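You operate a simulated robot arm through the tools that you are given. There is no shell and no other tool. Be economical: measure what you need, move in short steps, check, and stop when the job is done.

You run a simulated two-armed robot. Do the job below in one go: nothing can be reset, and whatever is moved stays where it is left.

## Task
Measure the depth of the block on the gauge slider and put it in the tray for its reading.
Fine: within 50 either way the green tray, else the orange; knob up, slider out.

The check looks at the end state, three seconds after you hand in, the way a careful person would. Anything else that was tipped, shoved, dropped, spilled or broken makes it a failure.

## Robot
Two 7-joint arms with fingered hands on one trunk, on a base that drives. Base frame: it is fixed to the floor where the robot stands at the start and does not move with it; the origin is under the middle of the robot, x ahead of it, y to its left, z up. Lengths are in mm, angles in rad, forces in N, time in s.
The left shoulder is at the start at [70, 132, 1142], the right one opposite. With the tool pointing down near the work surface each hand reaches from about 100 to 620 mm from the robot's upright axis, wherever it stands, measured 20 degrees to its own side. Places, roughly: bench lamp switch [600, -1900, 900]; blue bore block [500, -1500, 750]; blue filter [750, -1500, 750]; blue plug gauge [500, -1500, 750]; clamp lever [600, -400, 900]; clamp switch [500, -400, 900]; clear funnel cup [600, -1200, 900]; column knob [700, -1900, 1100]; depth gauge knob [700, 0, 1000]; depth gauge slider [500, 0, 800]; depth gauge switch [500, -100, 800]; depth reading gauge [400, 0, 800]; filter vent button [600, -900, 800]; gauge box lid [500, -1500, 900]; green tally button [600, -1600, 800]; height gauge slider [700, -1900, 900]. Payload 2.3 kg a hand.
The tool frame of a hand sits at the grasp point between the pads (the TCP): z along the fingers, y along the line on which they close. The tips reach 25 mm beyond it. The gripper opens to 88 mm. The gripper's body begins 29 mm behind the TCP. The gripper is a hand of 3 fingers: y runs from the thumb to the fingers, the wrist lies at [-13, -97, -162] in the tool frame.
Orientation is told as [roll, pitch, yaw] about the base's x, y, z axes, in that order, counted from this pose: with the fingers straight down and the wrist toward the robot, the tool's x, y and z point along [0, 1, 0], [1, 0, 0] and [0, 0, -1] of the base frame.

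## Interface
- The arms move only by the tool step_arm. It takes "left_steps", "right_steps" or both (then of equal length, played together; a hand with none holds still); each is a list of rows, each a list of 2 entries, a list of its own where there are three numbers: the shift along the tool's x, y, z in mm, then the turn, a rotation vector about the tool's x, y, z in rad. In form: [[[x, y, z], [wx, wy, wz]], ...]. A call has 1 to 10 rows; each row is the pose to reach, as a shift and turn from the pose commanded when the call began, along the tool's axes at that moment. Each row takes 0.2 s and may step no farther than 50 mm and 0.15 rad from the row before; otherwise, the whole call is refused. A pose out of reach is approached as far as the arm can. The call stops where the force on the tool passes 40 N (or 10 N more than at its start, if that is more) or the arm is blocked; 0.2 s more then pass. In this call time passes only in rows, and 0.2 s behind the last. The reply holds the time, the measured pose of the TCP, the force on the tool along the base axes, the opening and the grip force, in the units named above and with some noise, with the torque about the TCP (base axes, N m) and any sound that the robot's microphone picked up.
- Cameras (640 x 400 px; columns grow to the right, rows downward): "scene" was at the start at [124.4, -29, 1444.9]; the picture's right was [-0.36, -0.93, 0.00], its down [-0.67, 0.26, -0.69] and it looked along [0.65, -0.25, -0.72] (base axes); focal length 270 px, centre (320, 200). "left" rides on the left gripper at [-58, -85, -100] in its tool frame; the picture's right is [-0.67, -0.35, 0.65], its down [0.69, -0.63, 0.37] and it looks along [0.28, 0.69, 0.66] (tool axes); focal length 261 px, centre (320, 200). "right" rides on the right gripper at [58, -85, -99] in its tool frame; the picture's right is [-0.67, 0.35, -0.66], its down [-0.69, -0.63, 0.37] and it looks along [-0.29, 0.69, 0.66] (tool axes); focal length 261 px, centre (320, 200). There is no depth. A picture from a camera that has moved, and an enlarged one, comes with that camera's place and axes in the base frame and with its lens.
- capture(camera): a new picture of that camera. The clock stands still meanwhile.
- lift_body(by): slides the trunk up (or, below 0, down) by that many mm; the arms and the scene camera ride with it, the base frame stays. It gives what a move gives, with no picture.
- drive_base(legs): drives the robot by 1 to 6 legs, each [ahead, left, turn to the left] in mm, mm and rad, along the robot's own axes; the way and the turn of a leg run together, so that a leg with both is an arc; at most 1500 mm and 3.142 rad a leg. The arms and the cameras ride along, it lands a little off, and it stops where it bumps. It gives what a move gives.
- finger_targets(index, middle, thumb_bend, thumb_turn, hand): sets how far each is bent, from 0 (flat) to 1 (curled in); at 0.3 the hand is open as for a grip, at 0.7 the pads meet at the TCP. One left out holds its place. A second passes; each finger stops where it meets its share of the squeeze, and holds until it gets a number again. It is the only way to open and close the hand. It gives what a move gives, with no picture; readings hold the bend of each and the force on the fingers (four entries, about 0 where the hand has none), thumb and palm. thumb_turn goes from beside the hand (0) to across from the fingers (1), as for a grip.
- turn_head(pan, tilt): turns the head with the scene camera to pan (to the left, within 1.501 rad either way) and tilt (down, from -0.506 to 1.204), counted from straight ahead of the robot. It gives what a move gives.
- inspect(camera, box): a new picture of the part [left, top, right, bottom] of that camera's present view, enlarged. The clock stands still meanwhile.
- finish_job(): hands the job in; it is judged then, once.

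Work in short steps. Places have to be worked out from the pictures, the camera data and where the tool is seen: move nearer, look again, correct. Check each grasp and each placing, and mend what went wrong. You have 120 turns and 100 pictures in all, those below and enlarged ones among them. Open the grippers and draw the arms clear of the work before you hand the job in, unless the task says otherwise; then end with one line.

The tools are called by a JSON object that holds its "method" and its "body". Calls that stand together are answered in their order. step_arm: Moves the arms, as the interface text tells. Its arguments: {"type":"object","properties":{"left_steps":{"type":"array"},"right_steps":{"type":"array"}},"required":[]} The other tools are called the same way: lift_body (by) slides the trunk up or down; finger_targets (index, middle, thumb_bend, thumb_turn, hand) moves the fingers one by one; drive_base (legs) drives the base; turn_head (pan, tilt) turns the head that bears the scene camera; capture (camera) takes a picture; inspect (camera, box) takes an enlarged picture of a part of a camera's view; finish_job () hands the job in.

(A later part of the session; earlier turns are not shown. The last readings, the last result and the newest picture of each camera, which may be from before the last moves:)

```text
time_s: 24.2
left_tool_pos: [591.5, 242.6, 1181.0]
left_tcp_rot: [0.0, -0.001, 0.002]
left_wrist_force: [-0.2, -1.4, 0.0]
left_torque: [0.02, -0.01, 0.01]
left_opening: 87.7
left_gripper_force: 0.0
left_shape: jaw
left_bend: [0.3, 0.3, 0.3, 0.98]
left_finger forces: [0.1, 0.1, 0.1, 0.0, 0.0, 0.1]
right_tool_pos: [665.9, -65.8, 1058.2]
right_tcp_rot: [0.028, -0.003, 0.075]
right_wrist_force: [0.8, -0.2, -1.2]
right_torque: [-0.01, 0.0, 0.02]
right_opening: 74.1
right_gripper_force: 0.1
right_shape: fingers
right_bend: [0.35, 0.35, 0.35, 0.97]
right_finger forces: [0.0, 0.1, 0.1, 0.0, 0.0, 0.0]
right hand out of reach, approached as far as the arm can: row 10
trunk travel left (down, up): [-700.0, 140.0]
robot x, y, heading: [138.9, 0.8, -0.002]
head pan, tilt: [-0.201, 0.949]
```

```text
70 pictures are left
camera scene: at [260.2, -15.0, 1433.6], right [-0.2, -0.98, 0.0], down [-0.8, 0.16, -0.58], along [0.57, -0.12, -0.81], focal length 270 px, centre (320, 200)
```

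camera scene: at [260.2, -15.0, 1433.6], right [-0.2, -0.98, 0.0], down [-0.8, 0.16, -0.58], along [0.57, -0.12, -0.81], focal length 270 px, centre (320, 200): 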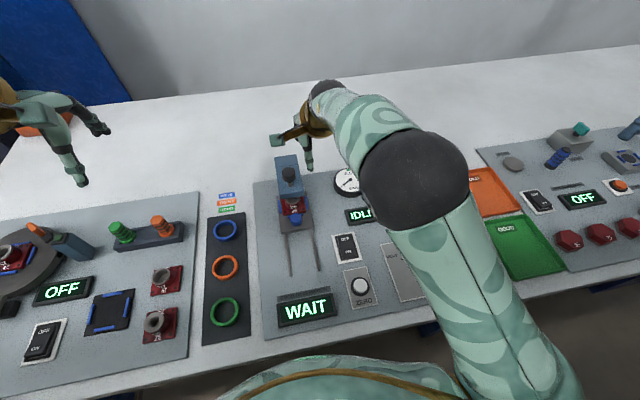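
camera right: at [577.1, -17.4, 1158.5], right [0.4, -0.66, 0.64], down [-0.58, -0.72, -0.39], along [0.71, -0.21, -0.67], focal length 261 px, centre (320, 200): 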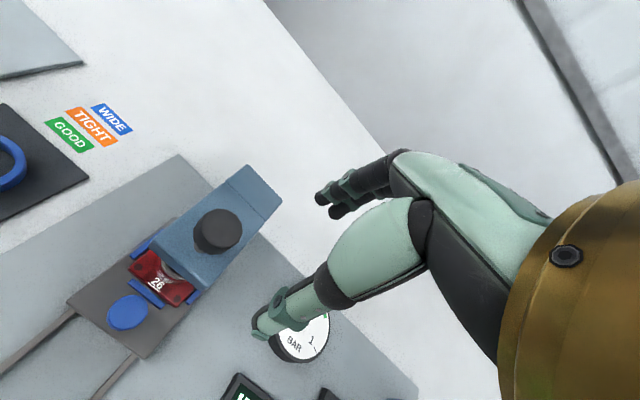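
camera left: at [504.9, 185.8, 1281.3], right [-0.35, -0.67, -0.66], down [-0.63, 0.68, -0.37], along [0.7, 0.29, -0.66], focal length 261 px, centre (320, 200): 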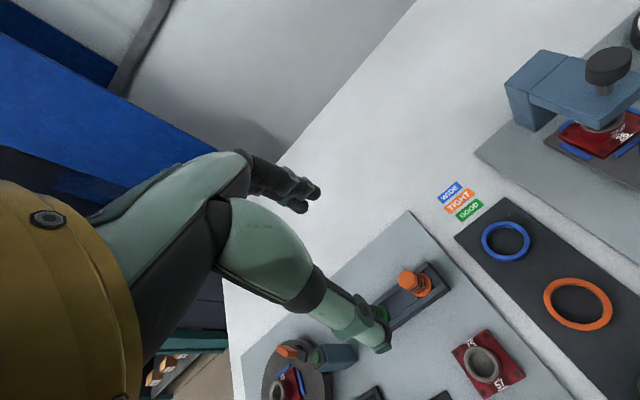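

The arm can't reach straight across; driving 120 mm to the left puts the knob in the right arm's best sector.

{"method": "drive_base", "body": {"legs": [[0, 120, 0]]}}

{"method": "step_arm", "body": {"right_steps": [[[-15, 0, 0], [0, 0, 0.03]], [[-35, 0, 0], [0, 0, 0.07]], [[-55, 0, 0], [0, 0, 0.07]], [[-75, 4, 0], [0, 0, 0.07]]]}}

{"method": "capture", "body": {"camera": "right"}}

{"method": "capture", "body": {"camera": "scene"}}

```text
time_s: 25.4
left_tool_pos: [590.5, 358.4, 1182.9]
left_tcp_rot: [0.001, 0.0, 0.002]
left_wrist_force: [0.4, -0.3, -0.9]
left_torque: [-0.02, 0.0, 0.01]
left_opening: 87.3
left_gripper_force: 0.1
left_shape: jaw
left_bend: [0.3, 0.3, 0.3, 0.98]
left_finger forces: [0.0, 0.0, 0.0, 0.0, 0.0, 0.0]
right_tool_pos: [663.7, 50.5, 1055.8]
right_tcp_rot: [0.027, -0.001, 0.075]
right_wrist_force: [0.2, 0.4, -0.6]
right_torque: [0.08, 0.01, -0.02]
right_opening: 73.7
right_gripper_force: 0.1
right_shape: fingers
right_bend: [0.35, 0.35, 0.35, 0.97]
right_finger forces: [0.1, 0.0, 0.0, 0.0, 0.0, 0.0]
trunk travel left (down, up): [-700.0, 140.0]
robot x, y, heading: [139.9, 119.3, 0.001]
head pan, tilt: [-0.201, 0.949]
```

```text
time_s: 26.4
left_tool_pos: [590.8, 361.6, 1181.7]
left_tcp_rot: [0.0, 0.0, 0.003]
left_wrist_force: [-0.2, 0.3, -0.5]
left_torque: [0.0, 0.02, 0.04]
left_opening: 87.6
left_gripper_force: 0.1
left_shape: jaw
left_bend: [0.3, 0.3, 0.3, 0.98]
left_finger forces: [0.0, 0.0, 0.0, 0.1, 0.0, 0.0]
right_tool_pos: [674.7, -20.7, 1053.8]
right_tcp_rot: [0.021, 0.003, 0.006]
right_wrist_force: [0.5, -0.6, 0.2]
right_torque: [-0.02, 0.0, -0.04]
right_opening: 73.9
right_gripper_force: 0.0
right_shape: fingers
right_bend: [0.35, 0.35, 0.35, 0.97]
right_finger forces: [0.0, 0.0, 0.0, 0.0, 0.0, 0.1]
trunk travel left (down, up): [-700.0, 140.0]
robot x, y, heading: [139.4, 119.0, 0.001]
head pan, tilt: [-0.201, 0.949]
```

```text
69 pictures are left
camera right: at [590.5, 34.0, 1154.3], right [0.35, -0.68, 0.64], down [-0.63, -0.68, -0.38], along [0.69, -0.27, -0.67], focal length 261 px, centre (320, 200)
```

right: 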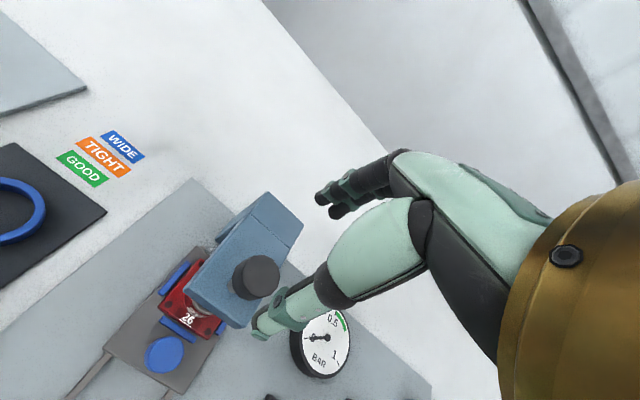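

```text
68 pictures are left
camera scene: at [260.2, 103.9, 1433.6], right [-0.2, -0.98, 0.0], down [-0.8, 0.16, -0.58], along [0.57, -0.12, -0.81], focal length 270 px, centre (320, 200)
```

scene: 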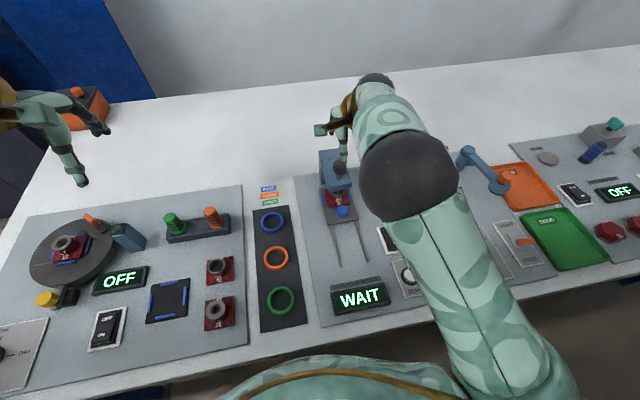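

Knob ≈ (674,-28,968). I close the fingers into a pinch tip to press it from above, and come down to z≈1005.

{"method": "finger_targets", "body": {"hand": "right", "index": 0.7, "middle": 0.7, "thumb_bend": 0.7}}

{"method": "step_arm", "body": {"right_steps": [[[-4, 0, 20], [-0.02, 0, 0]], [[-7, 0, 40], [-0.02, 0, 0]], [[-7, 0, 50], [-0.02, 0, 0]]]}}

{"method": "capture", "body": {"camera": "right"}}

{"method": "inspect", "body": {"camera": "scene", "box": [260, 120, 420, 320]}}

{"method": "capture", "body": {"camera": "left"}}

```text
time_s: 27.4
left_tool_pos: [590.5, 361.2, 1182.6]
left_tcp_rot: [-0.001, -0.001, 0.002]
left_wrist_force: [-0.2, -0.2, -0.2]
left_torque: [0.02, 0.01, 0.02]
left_opening: 87.7
left_gripper_force: 0.1
left_shape: jaw
left_bend: [0.3, 0.3, 0.3, 0.98]
left_finger forces: [0.1, 0.0, 0.1, 0.1, 0.0, 0.0]
right_tool_pos: [673.2, -21.5, 1054.9]
right_tcp_rot: [0.023, 0.002, 0.006]
right_wrist_force: [0.0, -1.0, 0.3]
right_torque: [-0.01, -0.01, 0.03]
right_opening: 0.0
right_gripper_force: 0.0
right_shape: fingers
right_bend: [0.7, 0.7, 0.7, 0.97]
right_finger forces: [0.0, 0.0, 0.1, 0.1, 0.0, 0.1]
trunk travel left (down, up): [-700.0, 140.0]
robot x, y, heading: [139.5, 119.9, 0.005]
head pan, tilt: [-0.201, 0.949]
```

```text
time_s: 28.2
left_tool_pos: [591.1, 362.0, 1182.6]
left_tcp_rot: [-0.001, -0.002, 0.003]
left_wrist_force: [0.3, -0.6, 1.2]
left_torque: [-0.01, 0.02, 0.01]
left_opening: 87.6
left_gripper_force: 0.1
left_shape: jaw
left_bend: [0.3, 0.3, 0.3, 0.98]
left_finger forces: [0.0, 0.0, 0.0, 0.0, 0.1, 0.1]
right_tool_pos: [672.5, -27.5, 1004.7]
right_tcp_rot: [0.022, -0.019, 0.003]
right_wrist_force: [0.5, -0.2, 0.8]
right_torque: [0.03, -0.01, 0.0]
right_opening: 0.0
right_gripper_force: 0.4
right_shape: fingers
right_bend: [0.7, 0.7, 0.7, 0.98]
right_finger forces: [0.0, 0.0, 0.1, 0.1, 0.8, 0.0]
trunk travel left (down, up): [-700.0, 140.0]
robot x, y, heading: [138.9, 118.0, 0.004]
head pan, tilt: [-0.201, 0.949]
```

```text
67 pictures are left
camera right: at [587.7, 27.3, 1103.2], right [0.34, -0.68, 0.65], down [-0.62, -0.68, -0.39], along [0.71, -0.27, -0.65], focal length 261 px, centre (320, 200)
```

right: 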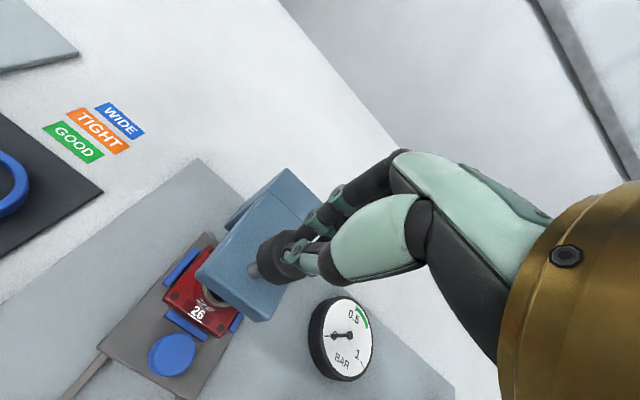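

```text
2.00 times, centred on (340, 220) of scene
camera zoom: at [259.2, 104.7, 1433.8], right [-0.2, -0.98, 0.0], down [-0.8, 0.16, -0.58], along [0.57, -0.12, -0.81], focal length 540 px, centre (280, 160)
```

zoom: 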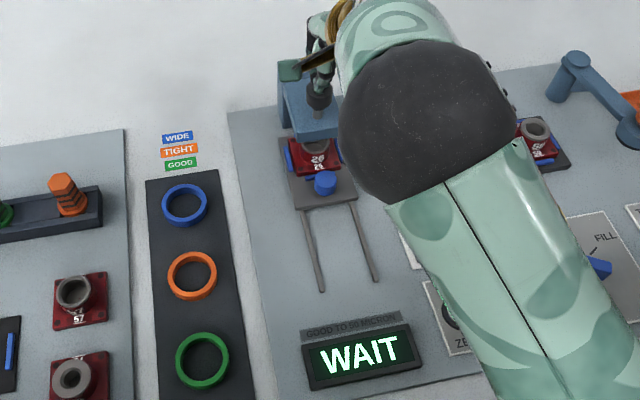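

```text
65 pictures are left
camera left: at [505.1, 304.4, 1281.3], right [-0.35, -0.67, -0.66], down [-0.63, 0.68, -0.37], along [0.7, 0.29, -0.66], focal length 261 px, centre (320, 200)
```

left: 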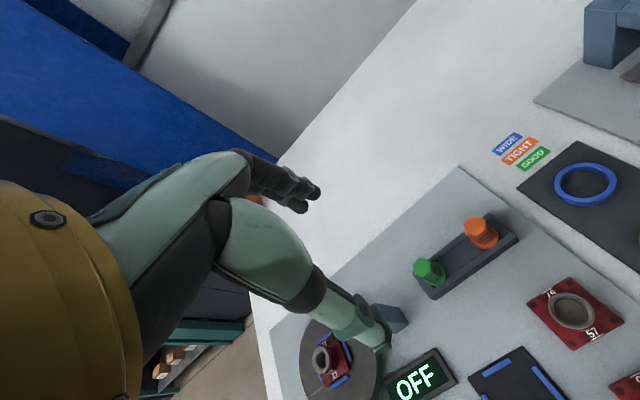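

The tips appear to touch the knob already (thumb 0.8 N). I press down in small steps.

{"method": "step_arm", "body": {"right_steps": [[[0, -3, 3], [0, 0, 0]], [[0, -3, 6], [0, 0, 0]], [[0, -3, 9], [0, 0, 0]], [[0, -3, 12], [0, 0, 0]]]}}

{"method": "capture", "body": {"camera": "right"}}

```text
time_s: 29.2
left_tool_pos: [590.9, 362.1, 1183.4]
left_tcp_rot: [0.0, -0.001, 0.002]
left_wrist_force: [1.0, 0.0, 0.2]
left_torque: [0.02, -0.01, 0.03]
left_opening: 87.5
left_gripper_force: 0.0
left_shape: jaw
left_bend: [0.3, 0.3, 0.3, 0.98]
left_finger forces: [0.0, 0.0, 0.0, 0.0, 0.0, 0.0]
right_tool_pos: [670.2, -28.8, 991.2]
right_tcp_rot: [0.025, -0.017, 0.004]
right_wrist_force: [0.0, 0.4, -0.3]
right_torque: [-0.01, -0.01, 0.01]
right_opening: 0.0
right_gripper_force: 0.1
right_shape: fingers
right_bend: [0.7, 0.7, 0.7, 0.98]
right_finger forces: [0.1, 0.0, 0.0, 0.0, 0.0, 0.0]
trunk travel left (down, up): [-700.0, 140.0]
robot x, y, heading: [138.6, 120.1, -0.0]
head pan, tilt: [-0.201, 0.949]
```

```text
64 pictures are left
camera right: at [585.3, 27.6, 1091.2], right [0.34, -0.68, 0.65], down [-0.62, -0.68, -0.39], along [0.71, -0.27, -0.65], focal length 261 px, centre (320, 200)
```

right: 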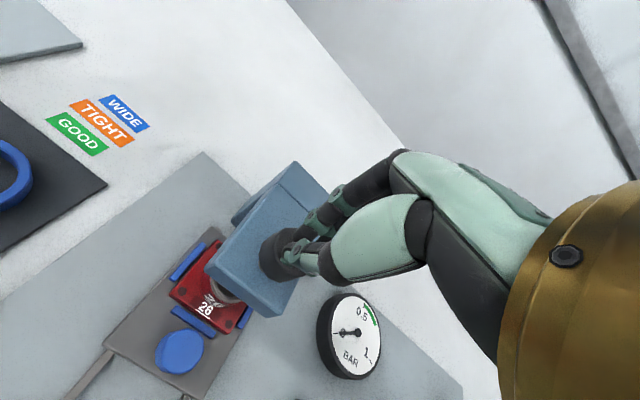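

The stem is shortening: the knob goes down with almost no force. I go on pressing.

{"method": "step_arm", "body": {"right_steps": [[[0, 0, 3], [0, 0, 0]], [[0, 0, 6], [0, 0, 0]], [[0, 0, 9], [0, 0, 0]], [[0, 0, 12], [0, 0, 0]]]}}

{"method": "capture", "body": {"camera": "right"}}

{"method": "inspect", "body": {"camera": "scene", "box": [260, 120, 420, 320]}}

```text
time_s: 30.2
left_tool_pos: [585.3, 362.5, 1184.0]
left_tcp_rot: [0.0, -0.007, 0.002]
left_wrist_force: [-0.1, 0.4, -0.1]
left_torque: [-0.02, 0.01, 0.01]
left_opening: 87.4
left_gripper_force: 0.1
left_shape: jaw
left_bend: [0.3, 0.3, 0.3, 0.98]
left_finger forces: [0.0, 0.0, 0.0, 0.0, 0.0, 0.1]
right_tool_pos: [668.2, -26.8, 985.8]
right_tcp_rot: [0.023, -0.03, 0.0]
right_wrist_force: [2.1, -2.6, 24.8]
right_torque: [0.09, -0.05, -0.01]
right_opening: 0.1
right_gripper_force: 12.6
right_shape: fingers
right_bend: [0.69, 0.7, 0.71, 0.98]
right_finger forces: [10.8, 2.7, 0.0, 0.0, 12.2, 0.0]
trunk travel left (down, up): [-700.0, 140.0]
robot x, y, heading: [140.5, 118.9, 0.0]
head pan, tilt: [-0.201, 0.949]
```

```text
63 pictures are left
camera right: at [581.7, 28.4, 1083.4], right [0.33, -0.68, 0.65], down [-0.62, -0.68, -0.4], along [0.71, -0.27, -0.65], focal length 261 px, centre (320, 200)
```

right: 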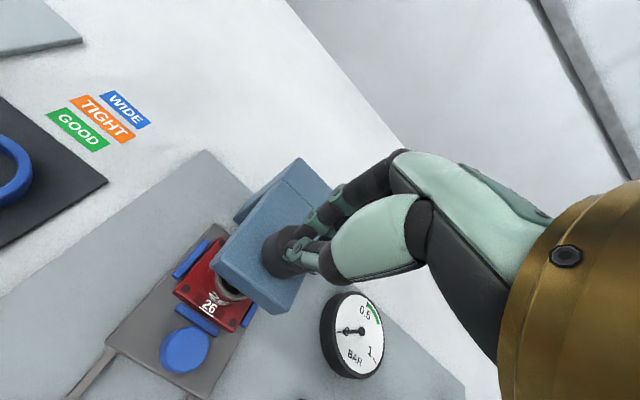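

```text
2.00 times, centred on (340, 220) of scene
camera zoom: at [253.3, 105.4, 1434.7], right [-0.2, -0.98, 0.0], down [-0.79, 0.16, -0.59], along [0.57, -0.12, -0.81], focal length 540 px, centre (280, 160)
```

zoom: 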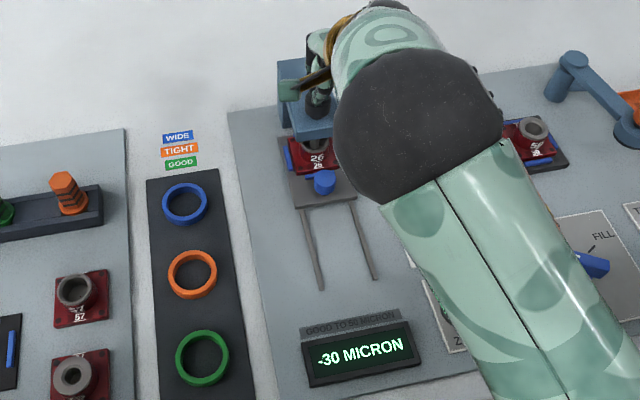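

Display reads "-30 MICRON" at a 25 N press (end stop). I zoom in on it, ease the force, and check that it's steady.

{"method": "step_arm", "body": {"right_steps": [[[0, 0, -3], [0, 0, 0]], [[0, 0, -4], [0, 0, 0]], [[0, 0, -4], [0, 0, 0]]]}}

{"method": "inspect", "body": {"camera": "scene", "box": [320, 260, 440, 335]}}

```text
time_s: 31.0
left_tool_pos: [588.6, 362.3, 1184.0]
left_tcp_rot: [-0.002, -0.003, 0.002]
left_wrist_force: [0.1, 1.1, 0.1]
left_torque: [-0.01, 0.0, 0.03]
left_opening: 87.7
left_gripper_force: 0.0
left_shape: jaw
left_bend: [0.3, 0.3, 0.3, 0.98]
left_finger forces: [0.0, 0.0, 0.0, 0.0, 0.0, 0.0]
right_tool_pos: [669.0, -26.7, 984.5]
right_tcp_rot: [0.023, -0.021, 0.003]
right_wrist_force: [2.9, -2.4, 15.3]
right_torque: [-0.01, -0.13, -0.01]
right_opening: 0.1
right_gripper_force: 8.0
right_shape: fingers
right_bend: [0.69, 0.7, 0.71, 0.98]
right_finger forces: [9.3, 1.3, 0.0, 0.0, 5.2, 0.1]
trunk travel left (down, up): [-700.0, 140.0]
robot x, y, heading: [138.2, 120.4, -0.001]
head pan, tilt: [-0.201, 0.949]
```

```text
5.33 times, centred on (380, 298) of scene
camera zoom: at [256.3, 104.4, 1433.9], right [-0.2, -0.98, 0.0], down [-0.8, 0.16, -0.58], along [0.57, -0.12, -0.81], focal length 1439 px, centre (0, -320)
```

zoom: 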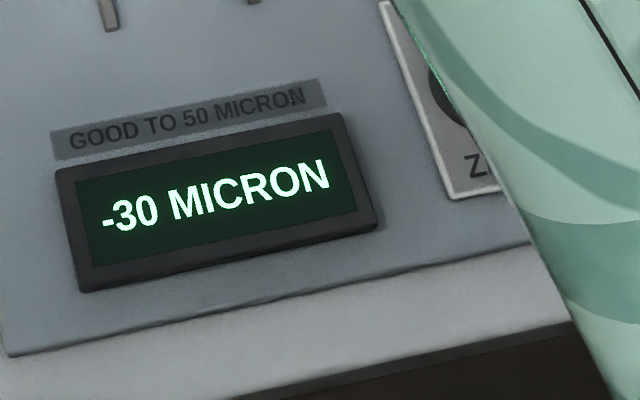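

Steady at -30. I lift off the knob and see whether it stays down and what the display does.

{"method": "step_arm", "body": {"right_steps": [[[0, 0, -15], [0, 0, 0]], [[0, 0, -35], [0, 0, 0]], [[0, 0, -60], [0, 0, 0]]]}}

{"method": "capture", "body": {"camera": "right"}}

{"method": "inspect", "body": {"camera": "scene", "box": [260, 120, 420, 320]}}

```text
time_s: 31.8
left_tool_pos: [591.1, 362.0, 1181.9]
left_tcp_rot: [0.0, -0.002, 0.001]
left_wrist_force: [0.5, -0.8, -0.2]
left_torque: [0.03, -0.02, 0.02]
left_opening: 87.6
left_gripper_force: 0.1
left_shape: jaw
left_bend: [0.3, 0.3, 0.3, 0.98]
left_finger forces: [0.0, 0.0, 0.0, 0.0, 0.1, 0.1]
right_tool_pos: [668.7, -30.4, 1044.4]
right_tcp_rot: [0.026, -0.015, -0.002]
right_wrist_force: [0.5, 0.0, -0.3]
right_torque: [0.0, 0.04, 0.01]
right_opening: 0.1
right_gripper_force: 0.0
right_shape: fingers
right_bend: [0.7, 0.7, 0.7, 0.98]
right_finger forces: [0.0, 0.0, 0.0, 0.0, 0.0, 0.1]
trunk travel left (down, up): [-700.0, 140.0]
robot x, y, heading: [141.2, 115.0, -0.004]
head pan, tilt: [-0.201, 0.949]
```

```text
60 pictures are left
camera right: at [584.0, 25.1, 1143.5], right [0.34, -0.69, 0.64], down [-0.62, -0.67, -0.39], along [0.7, -0.27, -0.66], focal length 261 px, centre (320, 200)
```

right: 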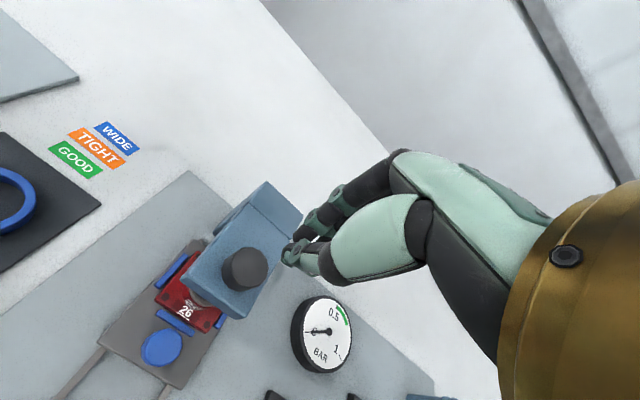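

```text
2.00 times, centred on (340, 220) of scene
camera zoom: at [259.3, 104.6, 1433.6], right [-0.2, -0.98, 0.0], down [-0.8, 0.16, -0.58], along [0.57, -0.12, -0.81], focal length 540 px, centre (280, 160)
```

zoom: 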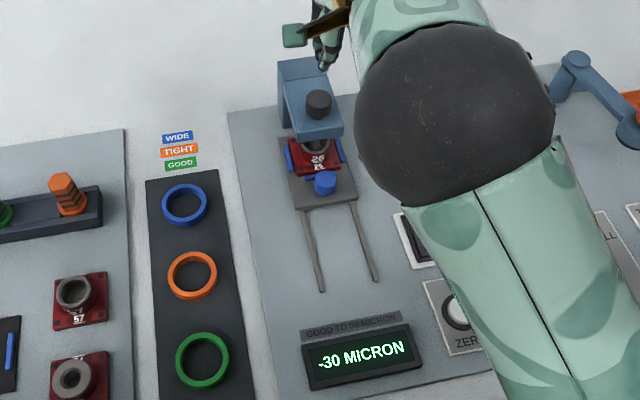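

Knob stays down and -30 holds → green (GOOD) tray. Now I open the hand to straddle the knob and descend to pull it up.

{"method": "finger_targets", "body": {"hand": "right", "index": 0.36, "middle": 0.36, "thumb_bend": 0.36}}

{"method": "step_arm", "body": {"right_steps": [[[2, 2, 20], [0.01, -0.02, 0]], [[3, 3, 40], [0.015, -0.02, 0]], [[3, 3, 52], [0.015, -0.02, 0]]]}}

{"method": "capture", "body": {"camera": "right"}}

{"method": "inspect", "body": {"camera": "scene", "box": [290, 110, 390, 235]}}

```text
time_s: 32.8
left_tool_pos: [590.4, 361.9, 1182.8]
left_tcp_rot: [0.002, -0.002, 0.001]
left_wrist_force: [-0.4, -0.7, -0.6]
left_torque: [0.0, 0.0, -0.01]
left_opening: 87.6
left_gripper_force: 0.2
left_shape: jaw
left_bend: [0.3, 0.3, 0.3, 0.98]
left_finger forces: [0.0, 0.0, 0.0, 0.0, 0.0, 0.0]
right_tool_pos: [670.6, -29.8, 1045.1]
right_tcp_rot: [0.027, -0.019, 0.001]
right_wrist_force: [0.6, -0.4, -0.4]
right_torque: [-0.02, 0.02, 0.0]
right_opening: 71.7
right_gripper_force: 0.0
right_shape: fingers
right_bend: [0.36, 0.36, 0.36, 0.98]
right_finger forces: [0.0, 0.0, 0.0, 0.0, 0.1, 0.0]
trunk travel left (down, up): [-700.0, 140.0]
robot x, y, heading: [141.6, 118.1, 0.002]
head pan, tilt: [-0.201, 0.949]
```

```text
time_s: 33.6
left_tool_pos: [591.6, 361.6, 1182.3]
left_tcp_rot: [0.001, -0.002, 0.003]
left_wrist_force: [0.6, 0.8, -0.3]
left_torque: [0.01, -0.02, -0.02]
left_opening: 87.4
left_gripper_force: 0.2
left_shape: jaw
left_bend: [0.3, 0.3, 0.3, 0.98]
left_finger forces: [0.0, 0.0, 0.0, 0.0, 0.0, 0.0]
right_tool_pos: [674.3, -23.3, 992.6]
right_tcp_rot: [0.003, -0.004, 0.004]
right_wrist_force: [-0.4, -0.8, 0.7]
right_torque: [0.0, 0.02, 0.0]
right_opening: 71.9
right_gripper_force: 0.1
right_shape: fingers
right_bend: [0.36, 0.36, 0.36, 0.98]
right_finger forces: [0.0, 0.1, 0.0, 0.1, 0.0, 0.0]
trunk travel left (down, up): [-700.0, 140.0]
robot x, y, heading: [134.8, 118.2, 0.003]
head pan, tilt: [-0.201, 0.949]
```

```text
58 pictures are left
camera right: at [589.2, 33.8, 1092.3], right [0.35, -0.67, 0.66], down [-0.62, -0.69, -0.37], along [0.7, -0.28, -0.66], focal length 261 px, centre (320, 200)
```

right: 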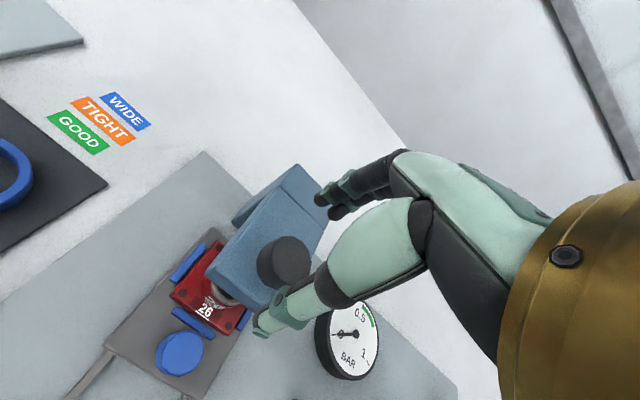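

```text
3.20 times, centred on (340, 172) of scene
camera zoom: at [259.8, 104.5, 1433.7], right [-0.2, -0.98, 0.0], down [-0.8, 0.16, -0.58], along [0.57, -0.12, -0.81], focal length 863 px, centre (256, 288)
```

zoom: 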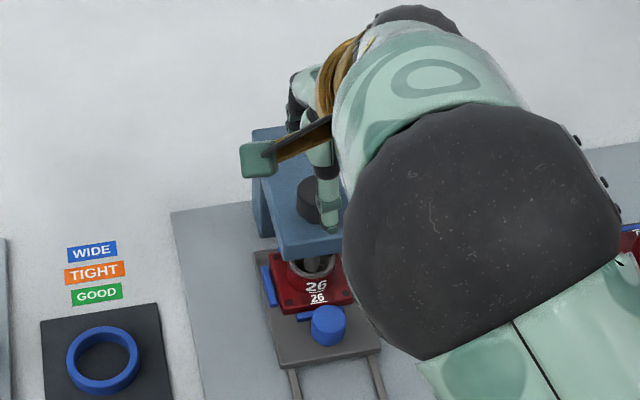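

Knob lies between thumb and fingers, knob top ≈ z 953. Descend to z≈968 and close.

{"method": "step_arm", "body": {"right_steps": [[[0, 0, 10], [0, 0, 0]], [[0, 0, 18], [0, 0, 0]], [[0, 0, 24], [0, 0, 0]]]}}

{"method": "finger_targets", "body": {"hand": "right", "index": 0.68, "middle": 0.68, "thumb_bend": 0.68}}

{"method": "capture", "body": {"camera": "right"}}

```text
time_s: 34.4
left_tool_pos: [590.8, 361.1, 1182.5]
left_tcp_rot: [0.0, -0.002, 0.001]
left_wrist_force: [0.0, 0.2, 0.3]
left_torque: [-0.02, -0.01, 0.0]
left_opening: 87.5
left_gripper_force: 0.1
left_shape: jaw
left_bend: [0.3, 0.3, 0.3, 0.98]
left_finger forces: [0.0, 0.1, 0.0, 0.1, 0.1, 0.0]
right_tool_pos: [674.2, -23.5, 969.2]
right_tcp_rot: [0.004, -0.003, 0.004]
right_wrist_force: [0.0, 0.4, -0.6]
right_torque: [-0.02, -0.03, 0.0]
right_opening: 71.4
right_gripper_force: 0.0
right_shape: fingers
right_bend: [0.36, 0.36, 0.36, 0.98]
right_finger forces: [0.1, 0.1, 0.0, 0.0, 0.0, 0.0]
trunk travel left (down, up): [-700.0, 140.0]
robot x, y, heading: [137.2, 119.6, 0.002]
head pan, tilt: [-0.201, 0.949]
```

```text
time_s: 35.4
left_tool_pos: [591.8, 362.1, 1181.3]
left_tcp_rot: [0.0, 0.0, 0.002]
left_wrist_force: [-1.3, 0.6, 0.0]
left_torque: [0.01, -0.01, 0.01]
left_opening: 87.5
left_gripper_force: 0.0
left_shape: jaw
left_bend: [0.3, 0.3, 0.3, 0.98]
left_finger forces: [0.1, 0.0, 0.0, 0.1, 0.0, 0.0]
right_tool_pos: [674.7, -23.4, 967.8]
right_tcp_rot: [0.002, -0.004, 0.003]
right_wrist_force: [3.7, 0.0, 1.1]
right_torque: [-0.01, -0.1, 0.07]
right_opening: 21.4
right_gripper_force: 8.7
right_shape: fingers
right_bend: [0.61, 0.62, 0.6, 0.97]
right_finger forces: [5.0, 5.5, 0.0, 0.1, 6.7, 0.1]
trunk travel left (down, up): [-700.0, 140.0]
robot x, y, heading: [141.3, 120.8, -0.003]
head pan, tilt: [-0.201, 0.949]
```

```text
56 pictures are left
camera right: at [590.4, 33.4, 1067.5], right [0.35, -0.67, 0.65], down [-0.63, -0.69, -0.37], along [0.7, -0.28, -0.66], focal length 261 px, centre (320, 200)
```

right: 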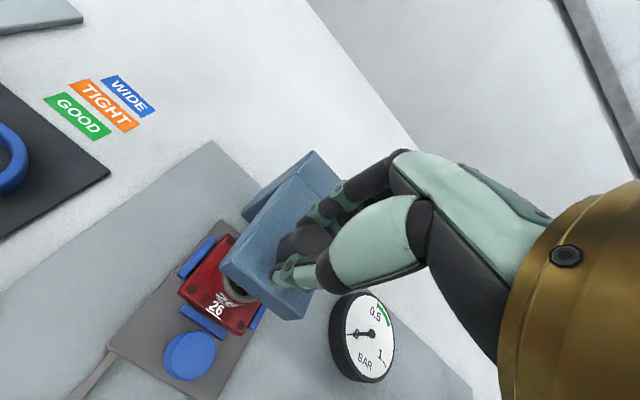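

Gripped the knob. Pull straight up in small steps.

{"method": "step_arm", "body": {"right_steps": [[[0, 0, -5], [0, 0, 0]], [[0, 0, -10], [0, 0, 0]], [[0, 0, -15], [0, 0, 0]], [[0, 0, -20], [0, 0, 0]], [[0, 0, -24], [0, 0, 0]], [[0, 0, -28], [0, 0, 0]]]}}

{"method": "capture", "body": {"camera": "right"}}

{"method": "inspect", "body": {"camera": "scene", "box": [260, 120, 420, 320]}}

```text
time_s: 36.8
left_tool_pos: [593.3, 361.8, 1180.6]
left_tcp_rot: [0.0, 0.004, 0.004]
left_wrist_force: [-0.1, -1.7, 0.1]
left_torque: [-0.04, 0.0, 0.01]
left_opening: 87.7
left_gripper_force: 0.1
left_shape: jaw
left_bend: [0.3, 0.3, 0.3, 0.98]
left_finger forces: [0.0, 0.0, 0.0, 0.0, 0.1, 0.0]
right_tool_pos: [676.2, -23.7, 994.2]
right_tcp_rot: [0.005, 0.0, 0.004]
right_wrist_force: [-0.5, 0.7, -9.2]
right_torque: [-0.03, -0.05, 0.02]
right_opening: 21.5
right_gripper_force: 7.0
right_shape: fingers
right_bend: [0.61, 0.63, 0.59, 0.96]
right_finger forces: [3.5, 3.6, 0.0, 0.0, 7.2, 0.0]
trunk travel left (down, up): [-700.0, 140.0]
robot x, y, heading: [139.2, 117.4, 0.0]
head pan, tilt: [-0.201, 0.949]
```

```text
55 pictures are left
camera right: at [591.8, 32.9, 1094.0], right [0.35, -0.67, 0.65], down [-0.63, -0.69, -0.37], along [0.7, -0.28, -0.66], focal length 261 px, centre (320, 200)
```

right: 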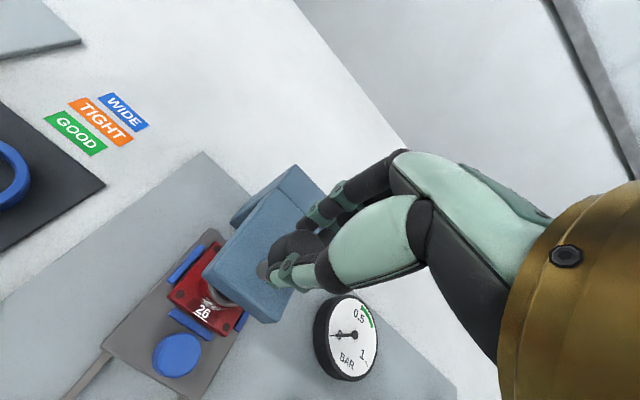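

```text
2.00 times, centred on (340, 220) of scene
camera zoom: at [263.1, 104.5, 1433.2], right [-0.2, -0.98, 0.0], down [-0.8, 0.16, -0.58], along [0.57, -0.12, -0.81], focal length 540 px, centre (280, 160)
```

zoom: 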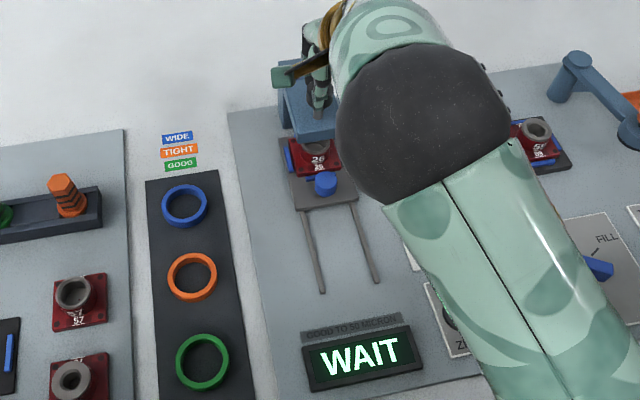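

Knob is up against its stop (9 N) and display is back to WAIT. Release, lift, and verify.

{"method": "finger_targets", "body": {"hand": "right", "index": 0.35, "middle": 0.35, "thumb_bend": 0.35}}

{"method": "step_arm", "body": {"right_steps": [[[0, 0, -20], [0, 0, 0]], [[0, 0, -40], [0, 0, 0]], [[0, 0, -65], [0, 0, 0]]]}}

{"method": "capture", "body": {"camera": "right"}}

```text
time_s: 37.8
left_tool_pos: [591.6, 362.5, 1182.5]
left_tcp_rot: [0.001, -0.002, 0.001]
left_wrist_force: [0.1, 0.0, -0.9]
left_torque: [0.01, -0.01, -0.02]
left_opening: 87.5
left_gripper_force: 0.1
left_shape: jaw
left_bend: [0.3, 0.3, 0.3, 0.98]
left_finger forces: [0.0, 0.0, 0.0, 0.1, 0.1, 0.0]
right_tool_pos: [673.3, -24.5, 996.0]
right_tcp_rot: [0.002, -0.003, 0.002]
right_wrist_force: [0.7, 1.0, -0.2]
right_torque: [0.01, 0.02, 0.01]
right_opening: 73.8
right_gripper_force: 0.1
right_shape: fingers
right_bend: [0.35, 0.35, 0.35, 0.97]
right_finger forces: [0.0, 0.0, 0.0, 0.0, 0.0, 0.0]
trunk travel left (down, up): [-700.0, 140.0]
robot x, y, heading: [140.0, 115.2, -0.004]
head pan, tilt: [-0.201, 0.949]
```

```text
time_s: 38.6
left_tool_pos: [589.8, 362.3, 1181.7]
left_tcp_rot: [0.0, -0.002, 0.002]
left_wrist_force: [0.2, -0.3, 0.4]
left_torque: [-0.01, 0.01, 0.02]
left_opening: 87.5
left_gripper_force: 0.0
left_shape: jaw
left_bend: [0.3, 0.3, 0.3, 0.98]
left_finger forces: [0.1, 0.2, 0.1, 0.0, 0.0, 0.0]
right_tool_pos: [673.1, -27.9, 1060.2]
right_tcp_rot: [0.008, 0.001, 0.0]
right_wrist_force: [0.2, 0.0, 0.3]
right_torque: [0.02, 0.02, -0.01]
right_opening: 74.0
right_gripper_force: 0.0
right_shape: fingers
right_bend: [0.35, 0.35, 0.35, 0.97]
right_finger forces: [0.0, 0.0, 0.0, 0.0, 0.0, 0.0]
trunk travel left (down, up): [-700.0, 140.0]
robot x, y, heading: [142.9, 120.4, 0.004]
head pan, tilt: [-0.201, 0.949]
```

```text
53 pictures are left
camera right: at [589.9, 29.8, 1160.2], right [0.35, -0.67, 0.65], down [-0.63, -0.68, -0.37], along [0.69, -0.28, -0.66], focal length 261 px, centre (320, 200)
```

right: 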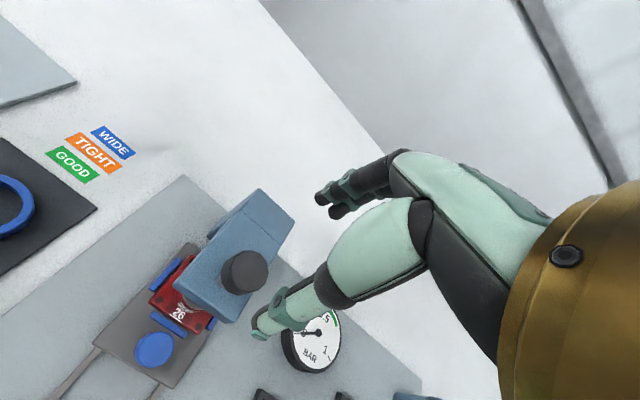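

Knob is up (top ≈ z 971). Now back to the handle: rotate to 90° yaw and come to x≈607 above it.

{"method": "step_arm", "body": {"right_steps": [[[0, -8, 0], [0, 0, -0.15]], [[0, -16, 0], [0, 0, -0.3]], [[0, -24, 0], [0, 0, -0.45]], [[0, -32, 0], [0, 0, -0.6]], [[0, -40, 0], [0, 0, -0.75]], [[0, -46, 0], [0, 0, -0.9]], [[0, -52, 0], [0, 0, -1.05]], [[0, -58, 0], [0, 0, -1.2]], [[0, -63, 10], [0, 0, -1.35]], [[0, -68, 30], [0, 0, -1.5]]]}}

{"method": "finger_targets", "body": {"hand": "right", "index": 0.42, "middle": 0.42, "thumb_bend": 0.42}}

{"method": "capture", "body": {"camera": "right"}}

```text
time_s: 40.8
left_tool_pos: [592.0, 361.5, 1181.2]
left_tcp_rot: [-0.001, 0.0, 0.001]
left_wrist_force: [0.2, -0.2, 0.8]
left_torque: [-0.01, 0.01, 0.0]
left_opening: 87.6
left_gripper_force: 0.2
left_shape: jaw
left_bend: [0.3, 0.3, 0.3, 0.98]
left_finger forces: [0.0, 0.1, 0.0, 0.1, 0.0, 0.0]
right_tool_pos: [605.5, -24.6, 1029.6]
right_tcp_rot: [-0.002, -0.005, 1.505]
right_wrist_force: [0.2, -0.4, -1.2]
right_torque: [0.04, 0.02, 0.03]
right_opening: 74.1
right_gripper_force: 0.2
right_shape: fingers
right_bend: [0.35, 0.35, 0.35, 0.97]
right_finger forces: [0.0, 0.0, 0.1, 0.0, 0.0, 0.0]
trunk travel left (down, up): [-700.0, 140.0]
robot x, y, heading: [140.8, 117.0, -0.0]
head pan, tilt: [-0.201, 0.949]
```

```text
time_s: 41.8
left_tool_pos: [590.0, 361.3, 1182.8]
left_tcp_rot: [-0.001, -0.002, 0.0]
left_wrist_force: [1.0, -0.6, 0.7]
left_torque: [0.0, -0.01, -0.03]
left_opening: 87.6
left_gripper_force: 0.0
left_shape: jaw
left_bend: [0.3, 0.3, 0.3, 0.98]
left_finger forces: [0.1, 0.0, 0.0, 0.1, 0.0, 0.0]
right_tool_pos: [606.2, -25.1, 1032.1]
right_tcp_rot: [-0.003, -0.004, 1.504]
right_wrist_force: [0.0, 0.7, 0.1]
right_torque: [0.0, 0.0, 0.04]
right_opening: 59.9
right_gripper_force: 0.0
right_shape: fingers
right_bend: [0.42, 0.42, 0.42, 0.97]
right_finger forces: [0.0, 0.0, 0.0, 0.0, 0.0, 0.1]
trunk travel left (down, up): [-700.0, 140.0]
robot x, y, heading: [138.3, 115.5, 0.002]
head pan, tilt: [-0.201, 0.949]
```

```text
52 pictures are left
camera right: at [543.3, -105.7, 1130.5], right [0.69, 0.3, 0.66], down [0.64, -0.67, -0.37], along [0.33, 0.68, -0.66], focal length 261 px, centre (320, 200)
```

right: 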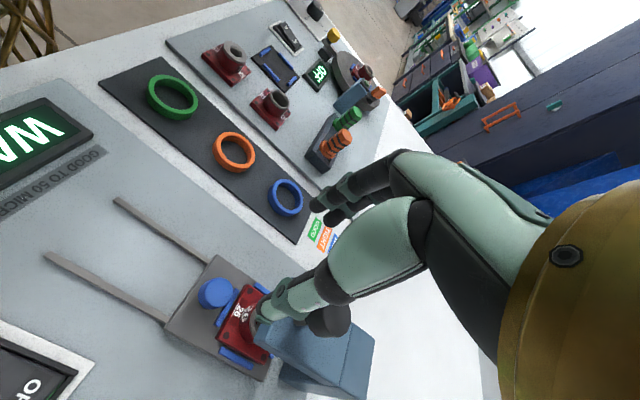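

Handle at ≈(608,-27). Descending to it in steps.

{"method": "step_arm", "body": {"right_steps": [[[0, -1, 30], [0, 0, -0.04]], [[1, -2, 60], [0, 0, -0.07]], [[1, -2, 90], [0, 0, -0.07]], [[1, -2, 115], [0, 0, -0.07]]]}}

{"method": "capture", "body": {"camera": "right"}}

```text
time_s: 42.8
left_tool_pos: [591.1, 361.8, 1183.0]
left_tcp_rot: [0.0, -0.002, 0.003]
left_wrist_force: [-0.6, -0.1, 0.0]
left_torque: [0.02, -0.03, 0.04]
left_opening: 87.5
left_gripper_force: 0.0
left_shape: jaw
left_bend: [0.3, 0.3, 0.3, 0.98]
left_finger forces: [0.0, 0.0, 0.1, 0.0, 0.0, 0.1]
right_tool_pos: [605.1, -25.5, 915.1]
right_tcp_rot: [-0.003, -0.004, 1.574]
right_wrist_force: [0.0, 0.3, 0.3]
right_torque: [0.01, 0.0, 0.0]
right_opening: 59.9
right_gripper_force: 0.1
right_shape: fingers
right_bend: [0.42, 0.42, 0.42, 0.97]
right_finger forces: [0.1, 0.1, 0.1, 0.1, 0.0, 0.0]
trunk travel left (down, up): [-700.0, 140.0]
robot x, y, heading: [138.9, 119.7, -0.0]
head pan, tilt: [-0.201, 0.949]
```

```text
51 pictures are left
camera right: at [548.7, -112.0, 1014.8], right [0.67, 0.35, 0.66], down [0.69, -0.63, -0.37], along [0.29, 0.7, -0.66], focal length 261 px, centre (320, 200)
```

right: 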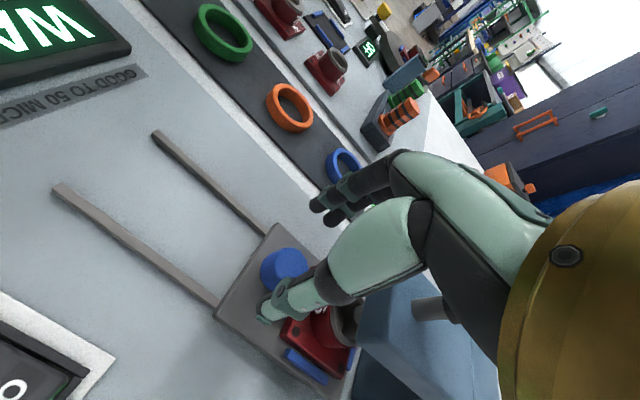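

Good alignment. Final descent, grip, and pull out toward −x.

{"method": "step_arm", "body": {"right_steps": [[[0, -1, 13], [0, 0, 0]], [[0, -1, 26], [0, 0, 0]]]}}

{"method": "finger_targets", "body": {"hand": "right", "index": 0.68, "middle": 0.68, "thumb_bend": 0.68}}

{"method": "step_arm", "body": {"right_steps": [[[10, 0, 0], [0, 0, 0]], [[24, 0, 0], [0, 0, 0]], [[38, 0, 0], [0, 0, 0]], [[52, 0, 0], [0, 0, 0]], [[66, 0, 0], [0, 0, 0]], [[80, 0, 0], [0, 0, 0]], [[94, 0, 0], [0, 0, 0]], [[106, 0, 0], [0, 0, 0]], [[116, 0, 0], [0, 0, 0]], [[124, 0, 0], [0, 0, 0]]]}}

{"method": "capture", "body": {"camera": "right"}}

{"method": "capture", "body": {"camera": "scene"}}

```text
time_s: 43.4
left_tool_pos: [589.4, 361.8, 1181.8]
left_tcp_rot: [0.002, -0.003, 0.002]
left_wrist_force: [0.0, 0.2, 0.1]
left_torque: [0.0, -0.03, 0.0]
left_opening: 87.5
left_gripper_force: 0.2
left_shape: jaw
left_bend: [0.3, 0.3, 0.3, 0.98]
left_finger forces: [0.0, 0.0, 0.1, 0.1, 0.0, 0.0]
right_tool_pos: [604.1, -28.0, 889.4]
right_tcp_rot: [-0.005, -0.006, 1.575]
right_wrist_force: [0.3, -0.4, -0.2]
right_torque: [0.02, -0.01, 0.0]
right_opening: 59.8
right_gripper_force: 0.1
right_shape: fingers
right_bend: [0.42, 0.42, 0.42, 0.97]
right_finger forces: [0.1, 0.1, 0.0, 0.0, 0.0, 0.0]
trunk travel left (down, up): [-700.0, 140.0]
robot x, y, heading: [139.3, 117.6, -0.0]
head pan, tilt: [-0.201, 0.949]
```

```text
time_s: 44.4
left_tool_pos: [590.4, 364.7, 1180.6]
left_tcp_rot: [-0.002, -0.001, 0.002]
left_wrist_force: [0.1, 0.9, 0.5]
left_torque: [0.01, 0.02, -0.03]
left_opening: 87.4
left_gripper_force: 0.0
left_shape: jaw
left_bend: [0.3, 0.3, 0.3, 0.98]
left_finger forces: [0.0, 0.1, 0.0, 0.1, 0.0, 0.0]
right_tool_pos: [605.2, -24.8, 890.1]
right_tcp_rot: [-0.003, -0.002, 1.573]
right_wrist_force: [-0.4, 5.2, -0.5]
right_torque: [0.1, 0.01, 0.04]
right_opening: 7.8
right_gripper_force: 4.7
right_shape: fingers
right_bend: [0.66, 0.62, 0.65, 0.97]
right_finger forces: [1.4, 6.0, 0.0, 0.0, 1.6, 0.0]
trunk travel left (down, up): [-700.0, 140.0]
robot x, y, heading: [138.9, 119.7, 0.001]
head pan, tilt: [-0.201, 0.949]
```

```text
time_s: 46.6
left_tool_pos: [591.0, 361.6, 1181.7]
left_tcp_rot: [0.001, -0.003, 0.003]
left_wrist_force: [-0.8, 0.0, 0.3]
left_torque: [0.02, 0.02, 0.01]
left_opening: 87.7
left_gripper_force: 0.0
left_shape: jaw
left_bend: [0.3, 0.3, 0.3, 0.98]
left_finger forces: [0.1, 0.1, 0.1, 0.0, 0.0, 0.0]
right_tool_pos: [480.4, -27.2, 889.0]
right_tcp_rot: [-0.003, -0.004, 1.574]
right_wrist_force: [-0.3, 0.2, -0.3]
right_torque: [0.01, 0.01, 0.0]
right_opening: 2.9
right_gripper_force: 0.2
right_shape: fingers
right_bend: [0.68, 0.68, 0.68, 0.97]
right_finger forces: [0.1, 0.0, 0.1, 0.0, 0.1, 0.0]
trunk travel left (down, up): [-700.0, 140.0]
robot x, y, heading: [135.2, 117.2, 0.001]
head pan, tilt: [-0.201, 0.949]
```

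```text
50 pictures are left
camera right: at [424.1, -112.8, 988.6], right [0.67, 0.35, 0.66], down [0.69, -0.63, -0.37], along [0.29, 0.7, -0.66], focal length 261 px, centre (320, 200)
```

right: 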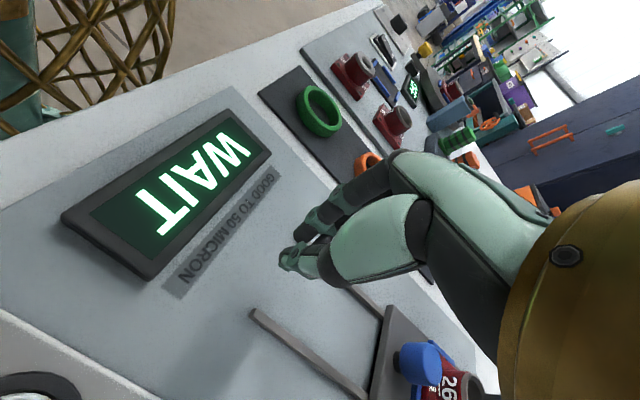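

```text
49 pictures are left
camera scene: at [259.5, 104.7, 1433.7], right [-0.2, -0.98, 0.0], down [-0.8, 0.16, -0.58], along [0.57, -0.12, -0.81], focal length 270 px, centre (320, 200)
```

scene: 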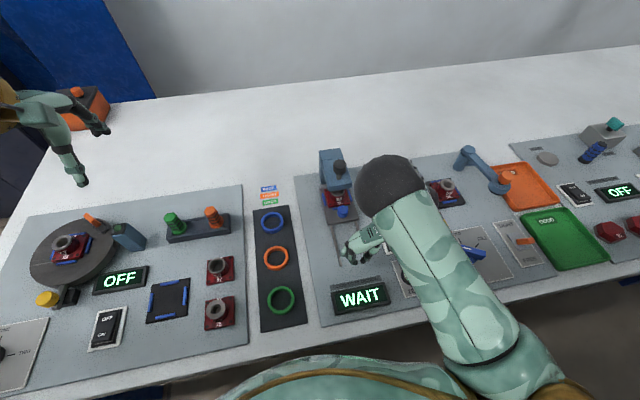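

The grip slipped after ~15 mm (handle now ≈ x 593). I'll open, raise, move above it and re-grip slightly behind its centre.

{"method": "step_arm", "body": {"right_steps": [[[0, 0, -20], [0, 0, 0]], [[0, 0, -45], [0, 0, 0]]]}}

{"method": "finger_targets", "body": {"hand": "right", "index": 0.42, "middle": 0.42, "thumb_bend": 0.42}}

{"method": "step_arm", "body": {"right_steps": [[[-25, 0, 0], [0, 0, 0]], [[-50, 0, 0], [0, 0, 0]], [[-75, 0, 0], [0, 0, 0]], [[-100, 0, 0], [0, 0, 0]], [[-113, 0, 10], [0, 0, 0]], [[-113, 0, 20], [0, 0, 0]]]}}

{"method": "capture", "body": {"camera": "right"}}

```text
time_s: 47.2
left_tool_pos: [590.0, 361.9, 1182.6]
left_tcp_rot: [0.0, -0.001, 0.001]
left_wrist_force: [-1.3, 1.0, 0.1]
left_torque: [-0.04, 0.0, 0.01]
left_opening: 87.4
left_gripper_force: 0.0
left_shape: jaw
left_bend: [0.3, 0.3, 0.3, 0.98]
left_finger forces: [0.0, 0.0, 0.0, 0.1, 0.1, 0.1]
right_tool_pos: [480.1, -27.5, 935.2]
right_tcp_rot: [-0.004, -0.004, 1.573]
right_wrist_force: [0.2, 0.1, 0.1]
right_torque: [-0.02, -0.02, 0.0]
right_opening: 2.8
right_gripper_force: 0.1
right_shape: fingers
right_bend: [0.68, 0.68, 0.68, 0.97]
right_finger forces: [0.0, 0.1, 0.0, 0.0, 0.0, 0.0]
trunk travel left (down, up): [-700.0, 140.0]
robot x, y, heading: [134.6, 122.1, -0.002]
head pan, tilt: [-0.201, 0.949]
```

```text
time_s: 48.2
left_tool_pos: [590.8, 362.0, 1182.5]
left_tcp_rot: [-0.001, -0.002, 0.001]
left_wrist_force: [0.2, 0.4, -0.3]
left_torque: [0.02, -0.03, -0.04]
left_opening: 87.8
left_gripper_force: 0.1
left_shape: jaw
left_bend: [0.3, 0.3, 0.3, 0.98]
left_finger forces: [0.1, 0.0, 0.0, 0.1, 0.0, 0.0]
right_tool_pos: [480.4, -28.3, 933.5]
right_tcp_rot: [-0.003, -0.005, 1.574]
right_wrist_force: [-0.1, 0.1, 0.2]
right_torque: [-0.03, 0.0, 0.03]
right_opening: 58.9
right_gripper_force: 0.1
right_shape: fingers
right_bend: [0.42, 0.42, 0.42, 0.97]
right_finger forces: [0.1, 0.1, 0.1, 0.0, 0.1, 0.0]
trunk travel left (down, up): [-700.0, 140.0]
robot x, y, heading: [137.5, 117.1, -0.005]
head pan, tilt: [-0.201, 0.949]
```

```text
time_s: 49.6
left_tool_pos: [591.5, 362.6, 1181.9]
left_tcp_rot: [0.0, -0.002, 0.002]
left_wrist_force: [-0.2, -0.8, 0.6]
left_torque: [-0.04, 0.02, 0.02]
left_opening: 87.7
left_gripper_force: 0.0
left_shape: jaw
left_bend: [0.3, 0.3, 0.3, 0.98]
left_finger forces: [0.0, 0.1, 0.0, 0.1, 0.0, 0.0]
right_tool_pos: [594.4, -26.2, 914.6]
right_tcp_rot: [-0.003, -0.005, 1.572]
right_wrist_force: [0.7, -0.7, -0.4]
right_torque: [0.0, 0.02, -0.01]
right_opening: 58.8
right_gripper_force: 0.1
right_shape: fingers
right_bend: [0.42, 0.42, 0.42, 0.97]
right_finger forces: [0.0, 0.0, 0.0, 0.1, 0.1, 0.1]
trunk travel left (down, up): [-700.0, 140.0]
robot x, y, heading: [137.5, 120.5, 0.003]
head pan, tilt: [-0.201, 0.949]
```

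```text
48 pictures are left
camera right: at [537.3, -112.7, 1013.6], right [0.67, 0.35, 0.66], down [0.69, -0.63, -0.37], along [0.29, 0.7, -0.66], focal length 261 px, centre (320, 200)
```

right: 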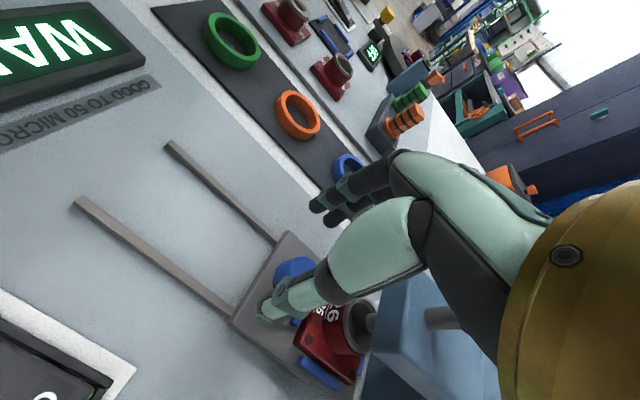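

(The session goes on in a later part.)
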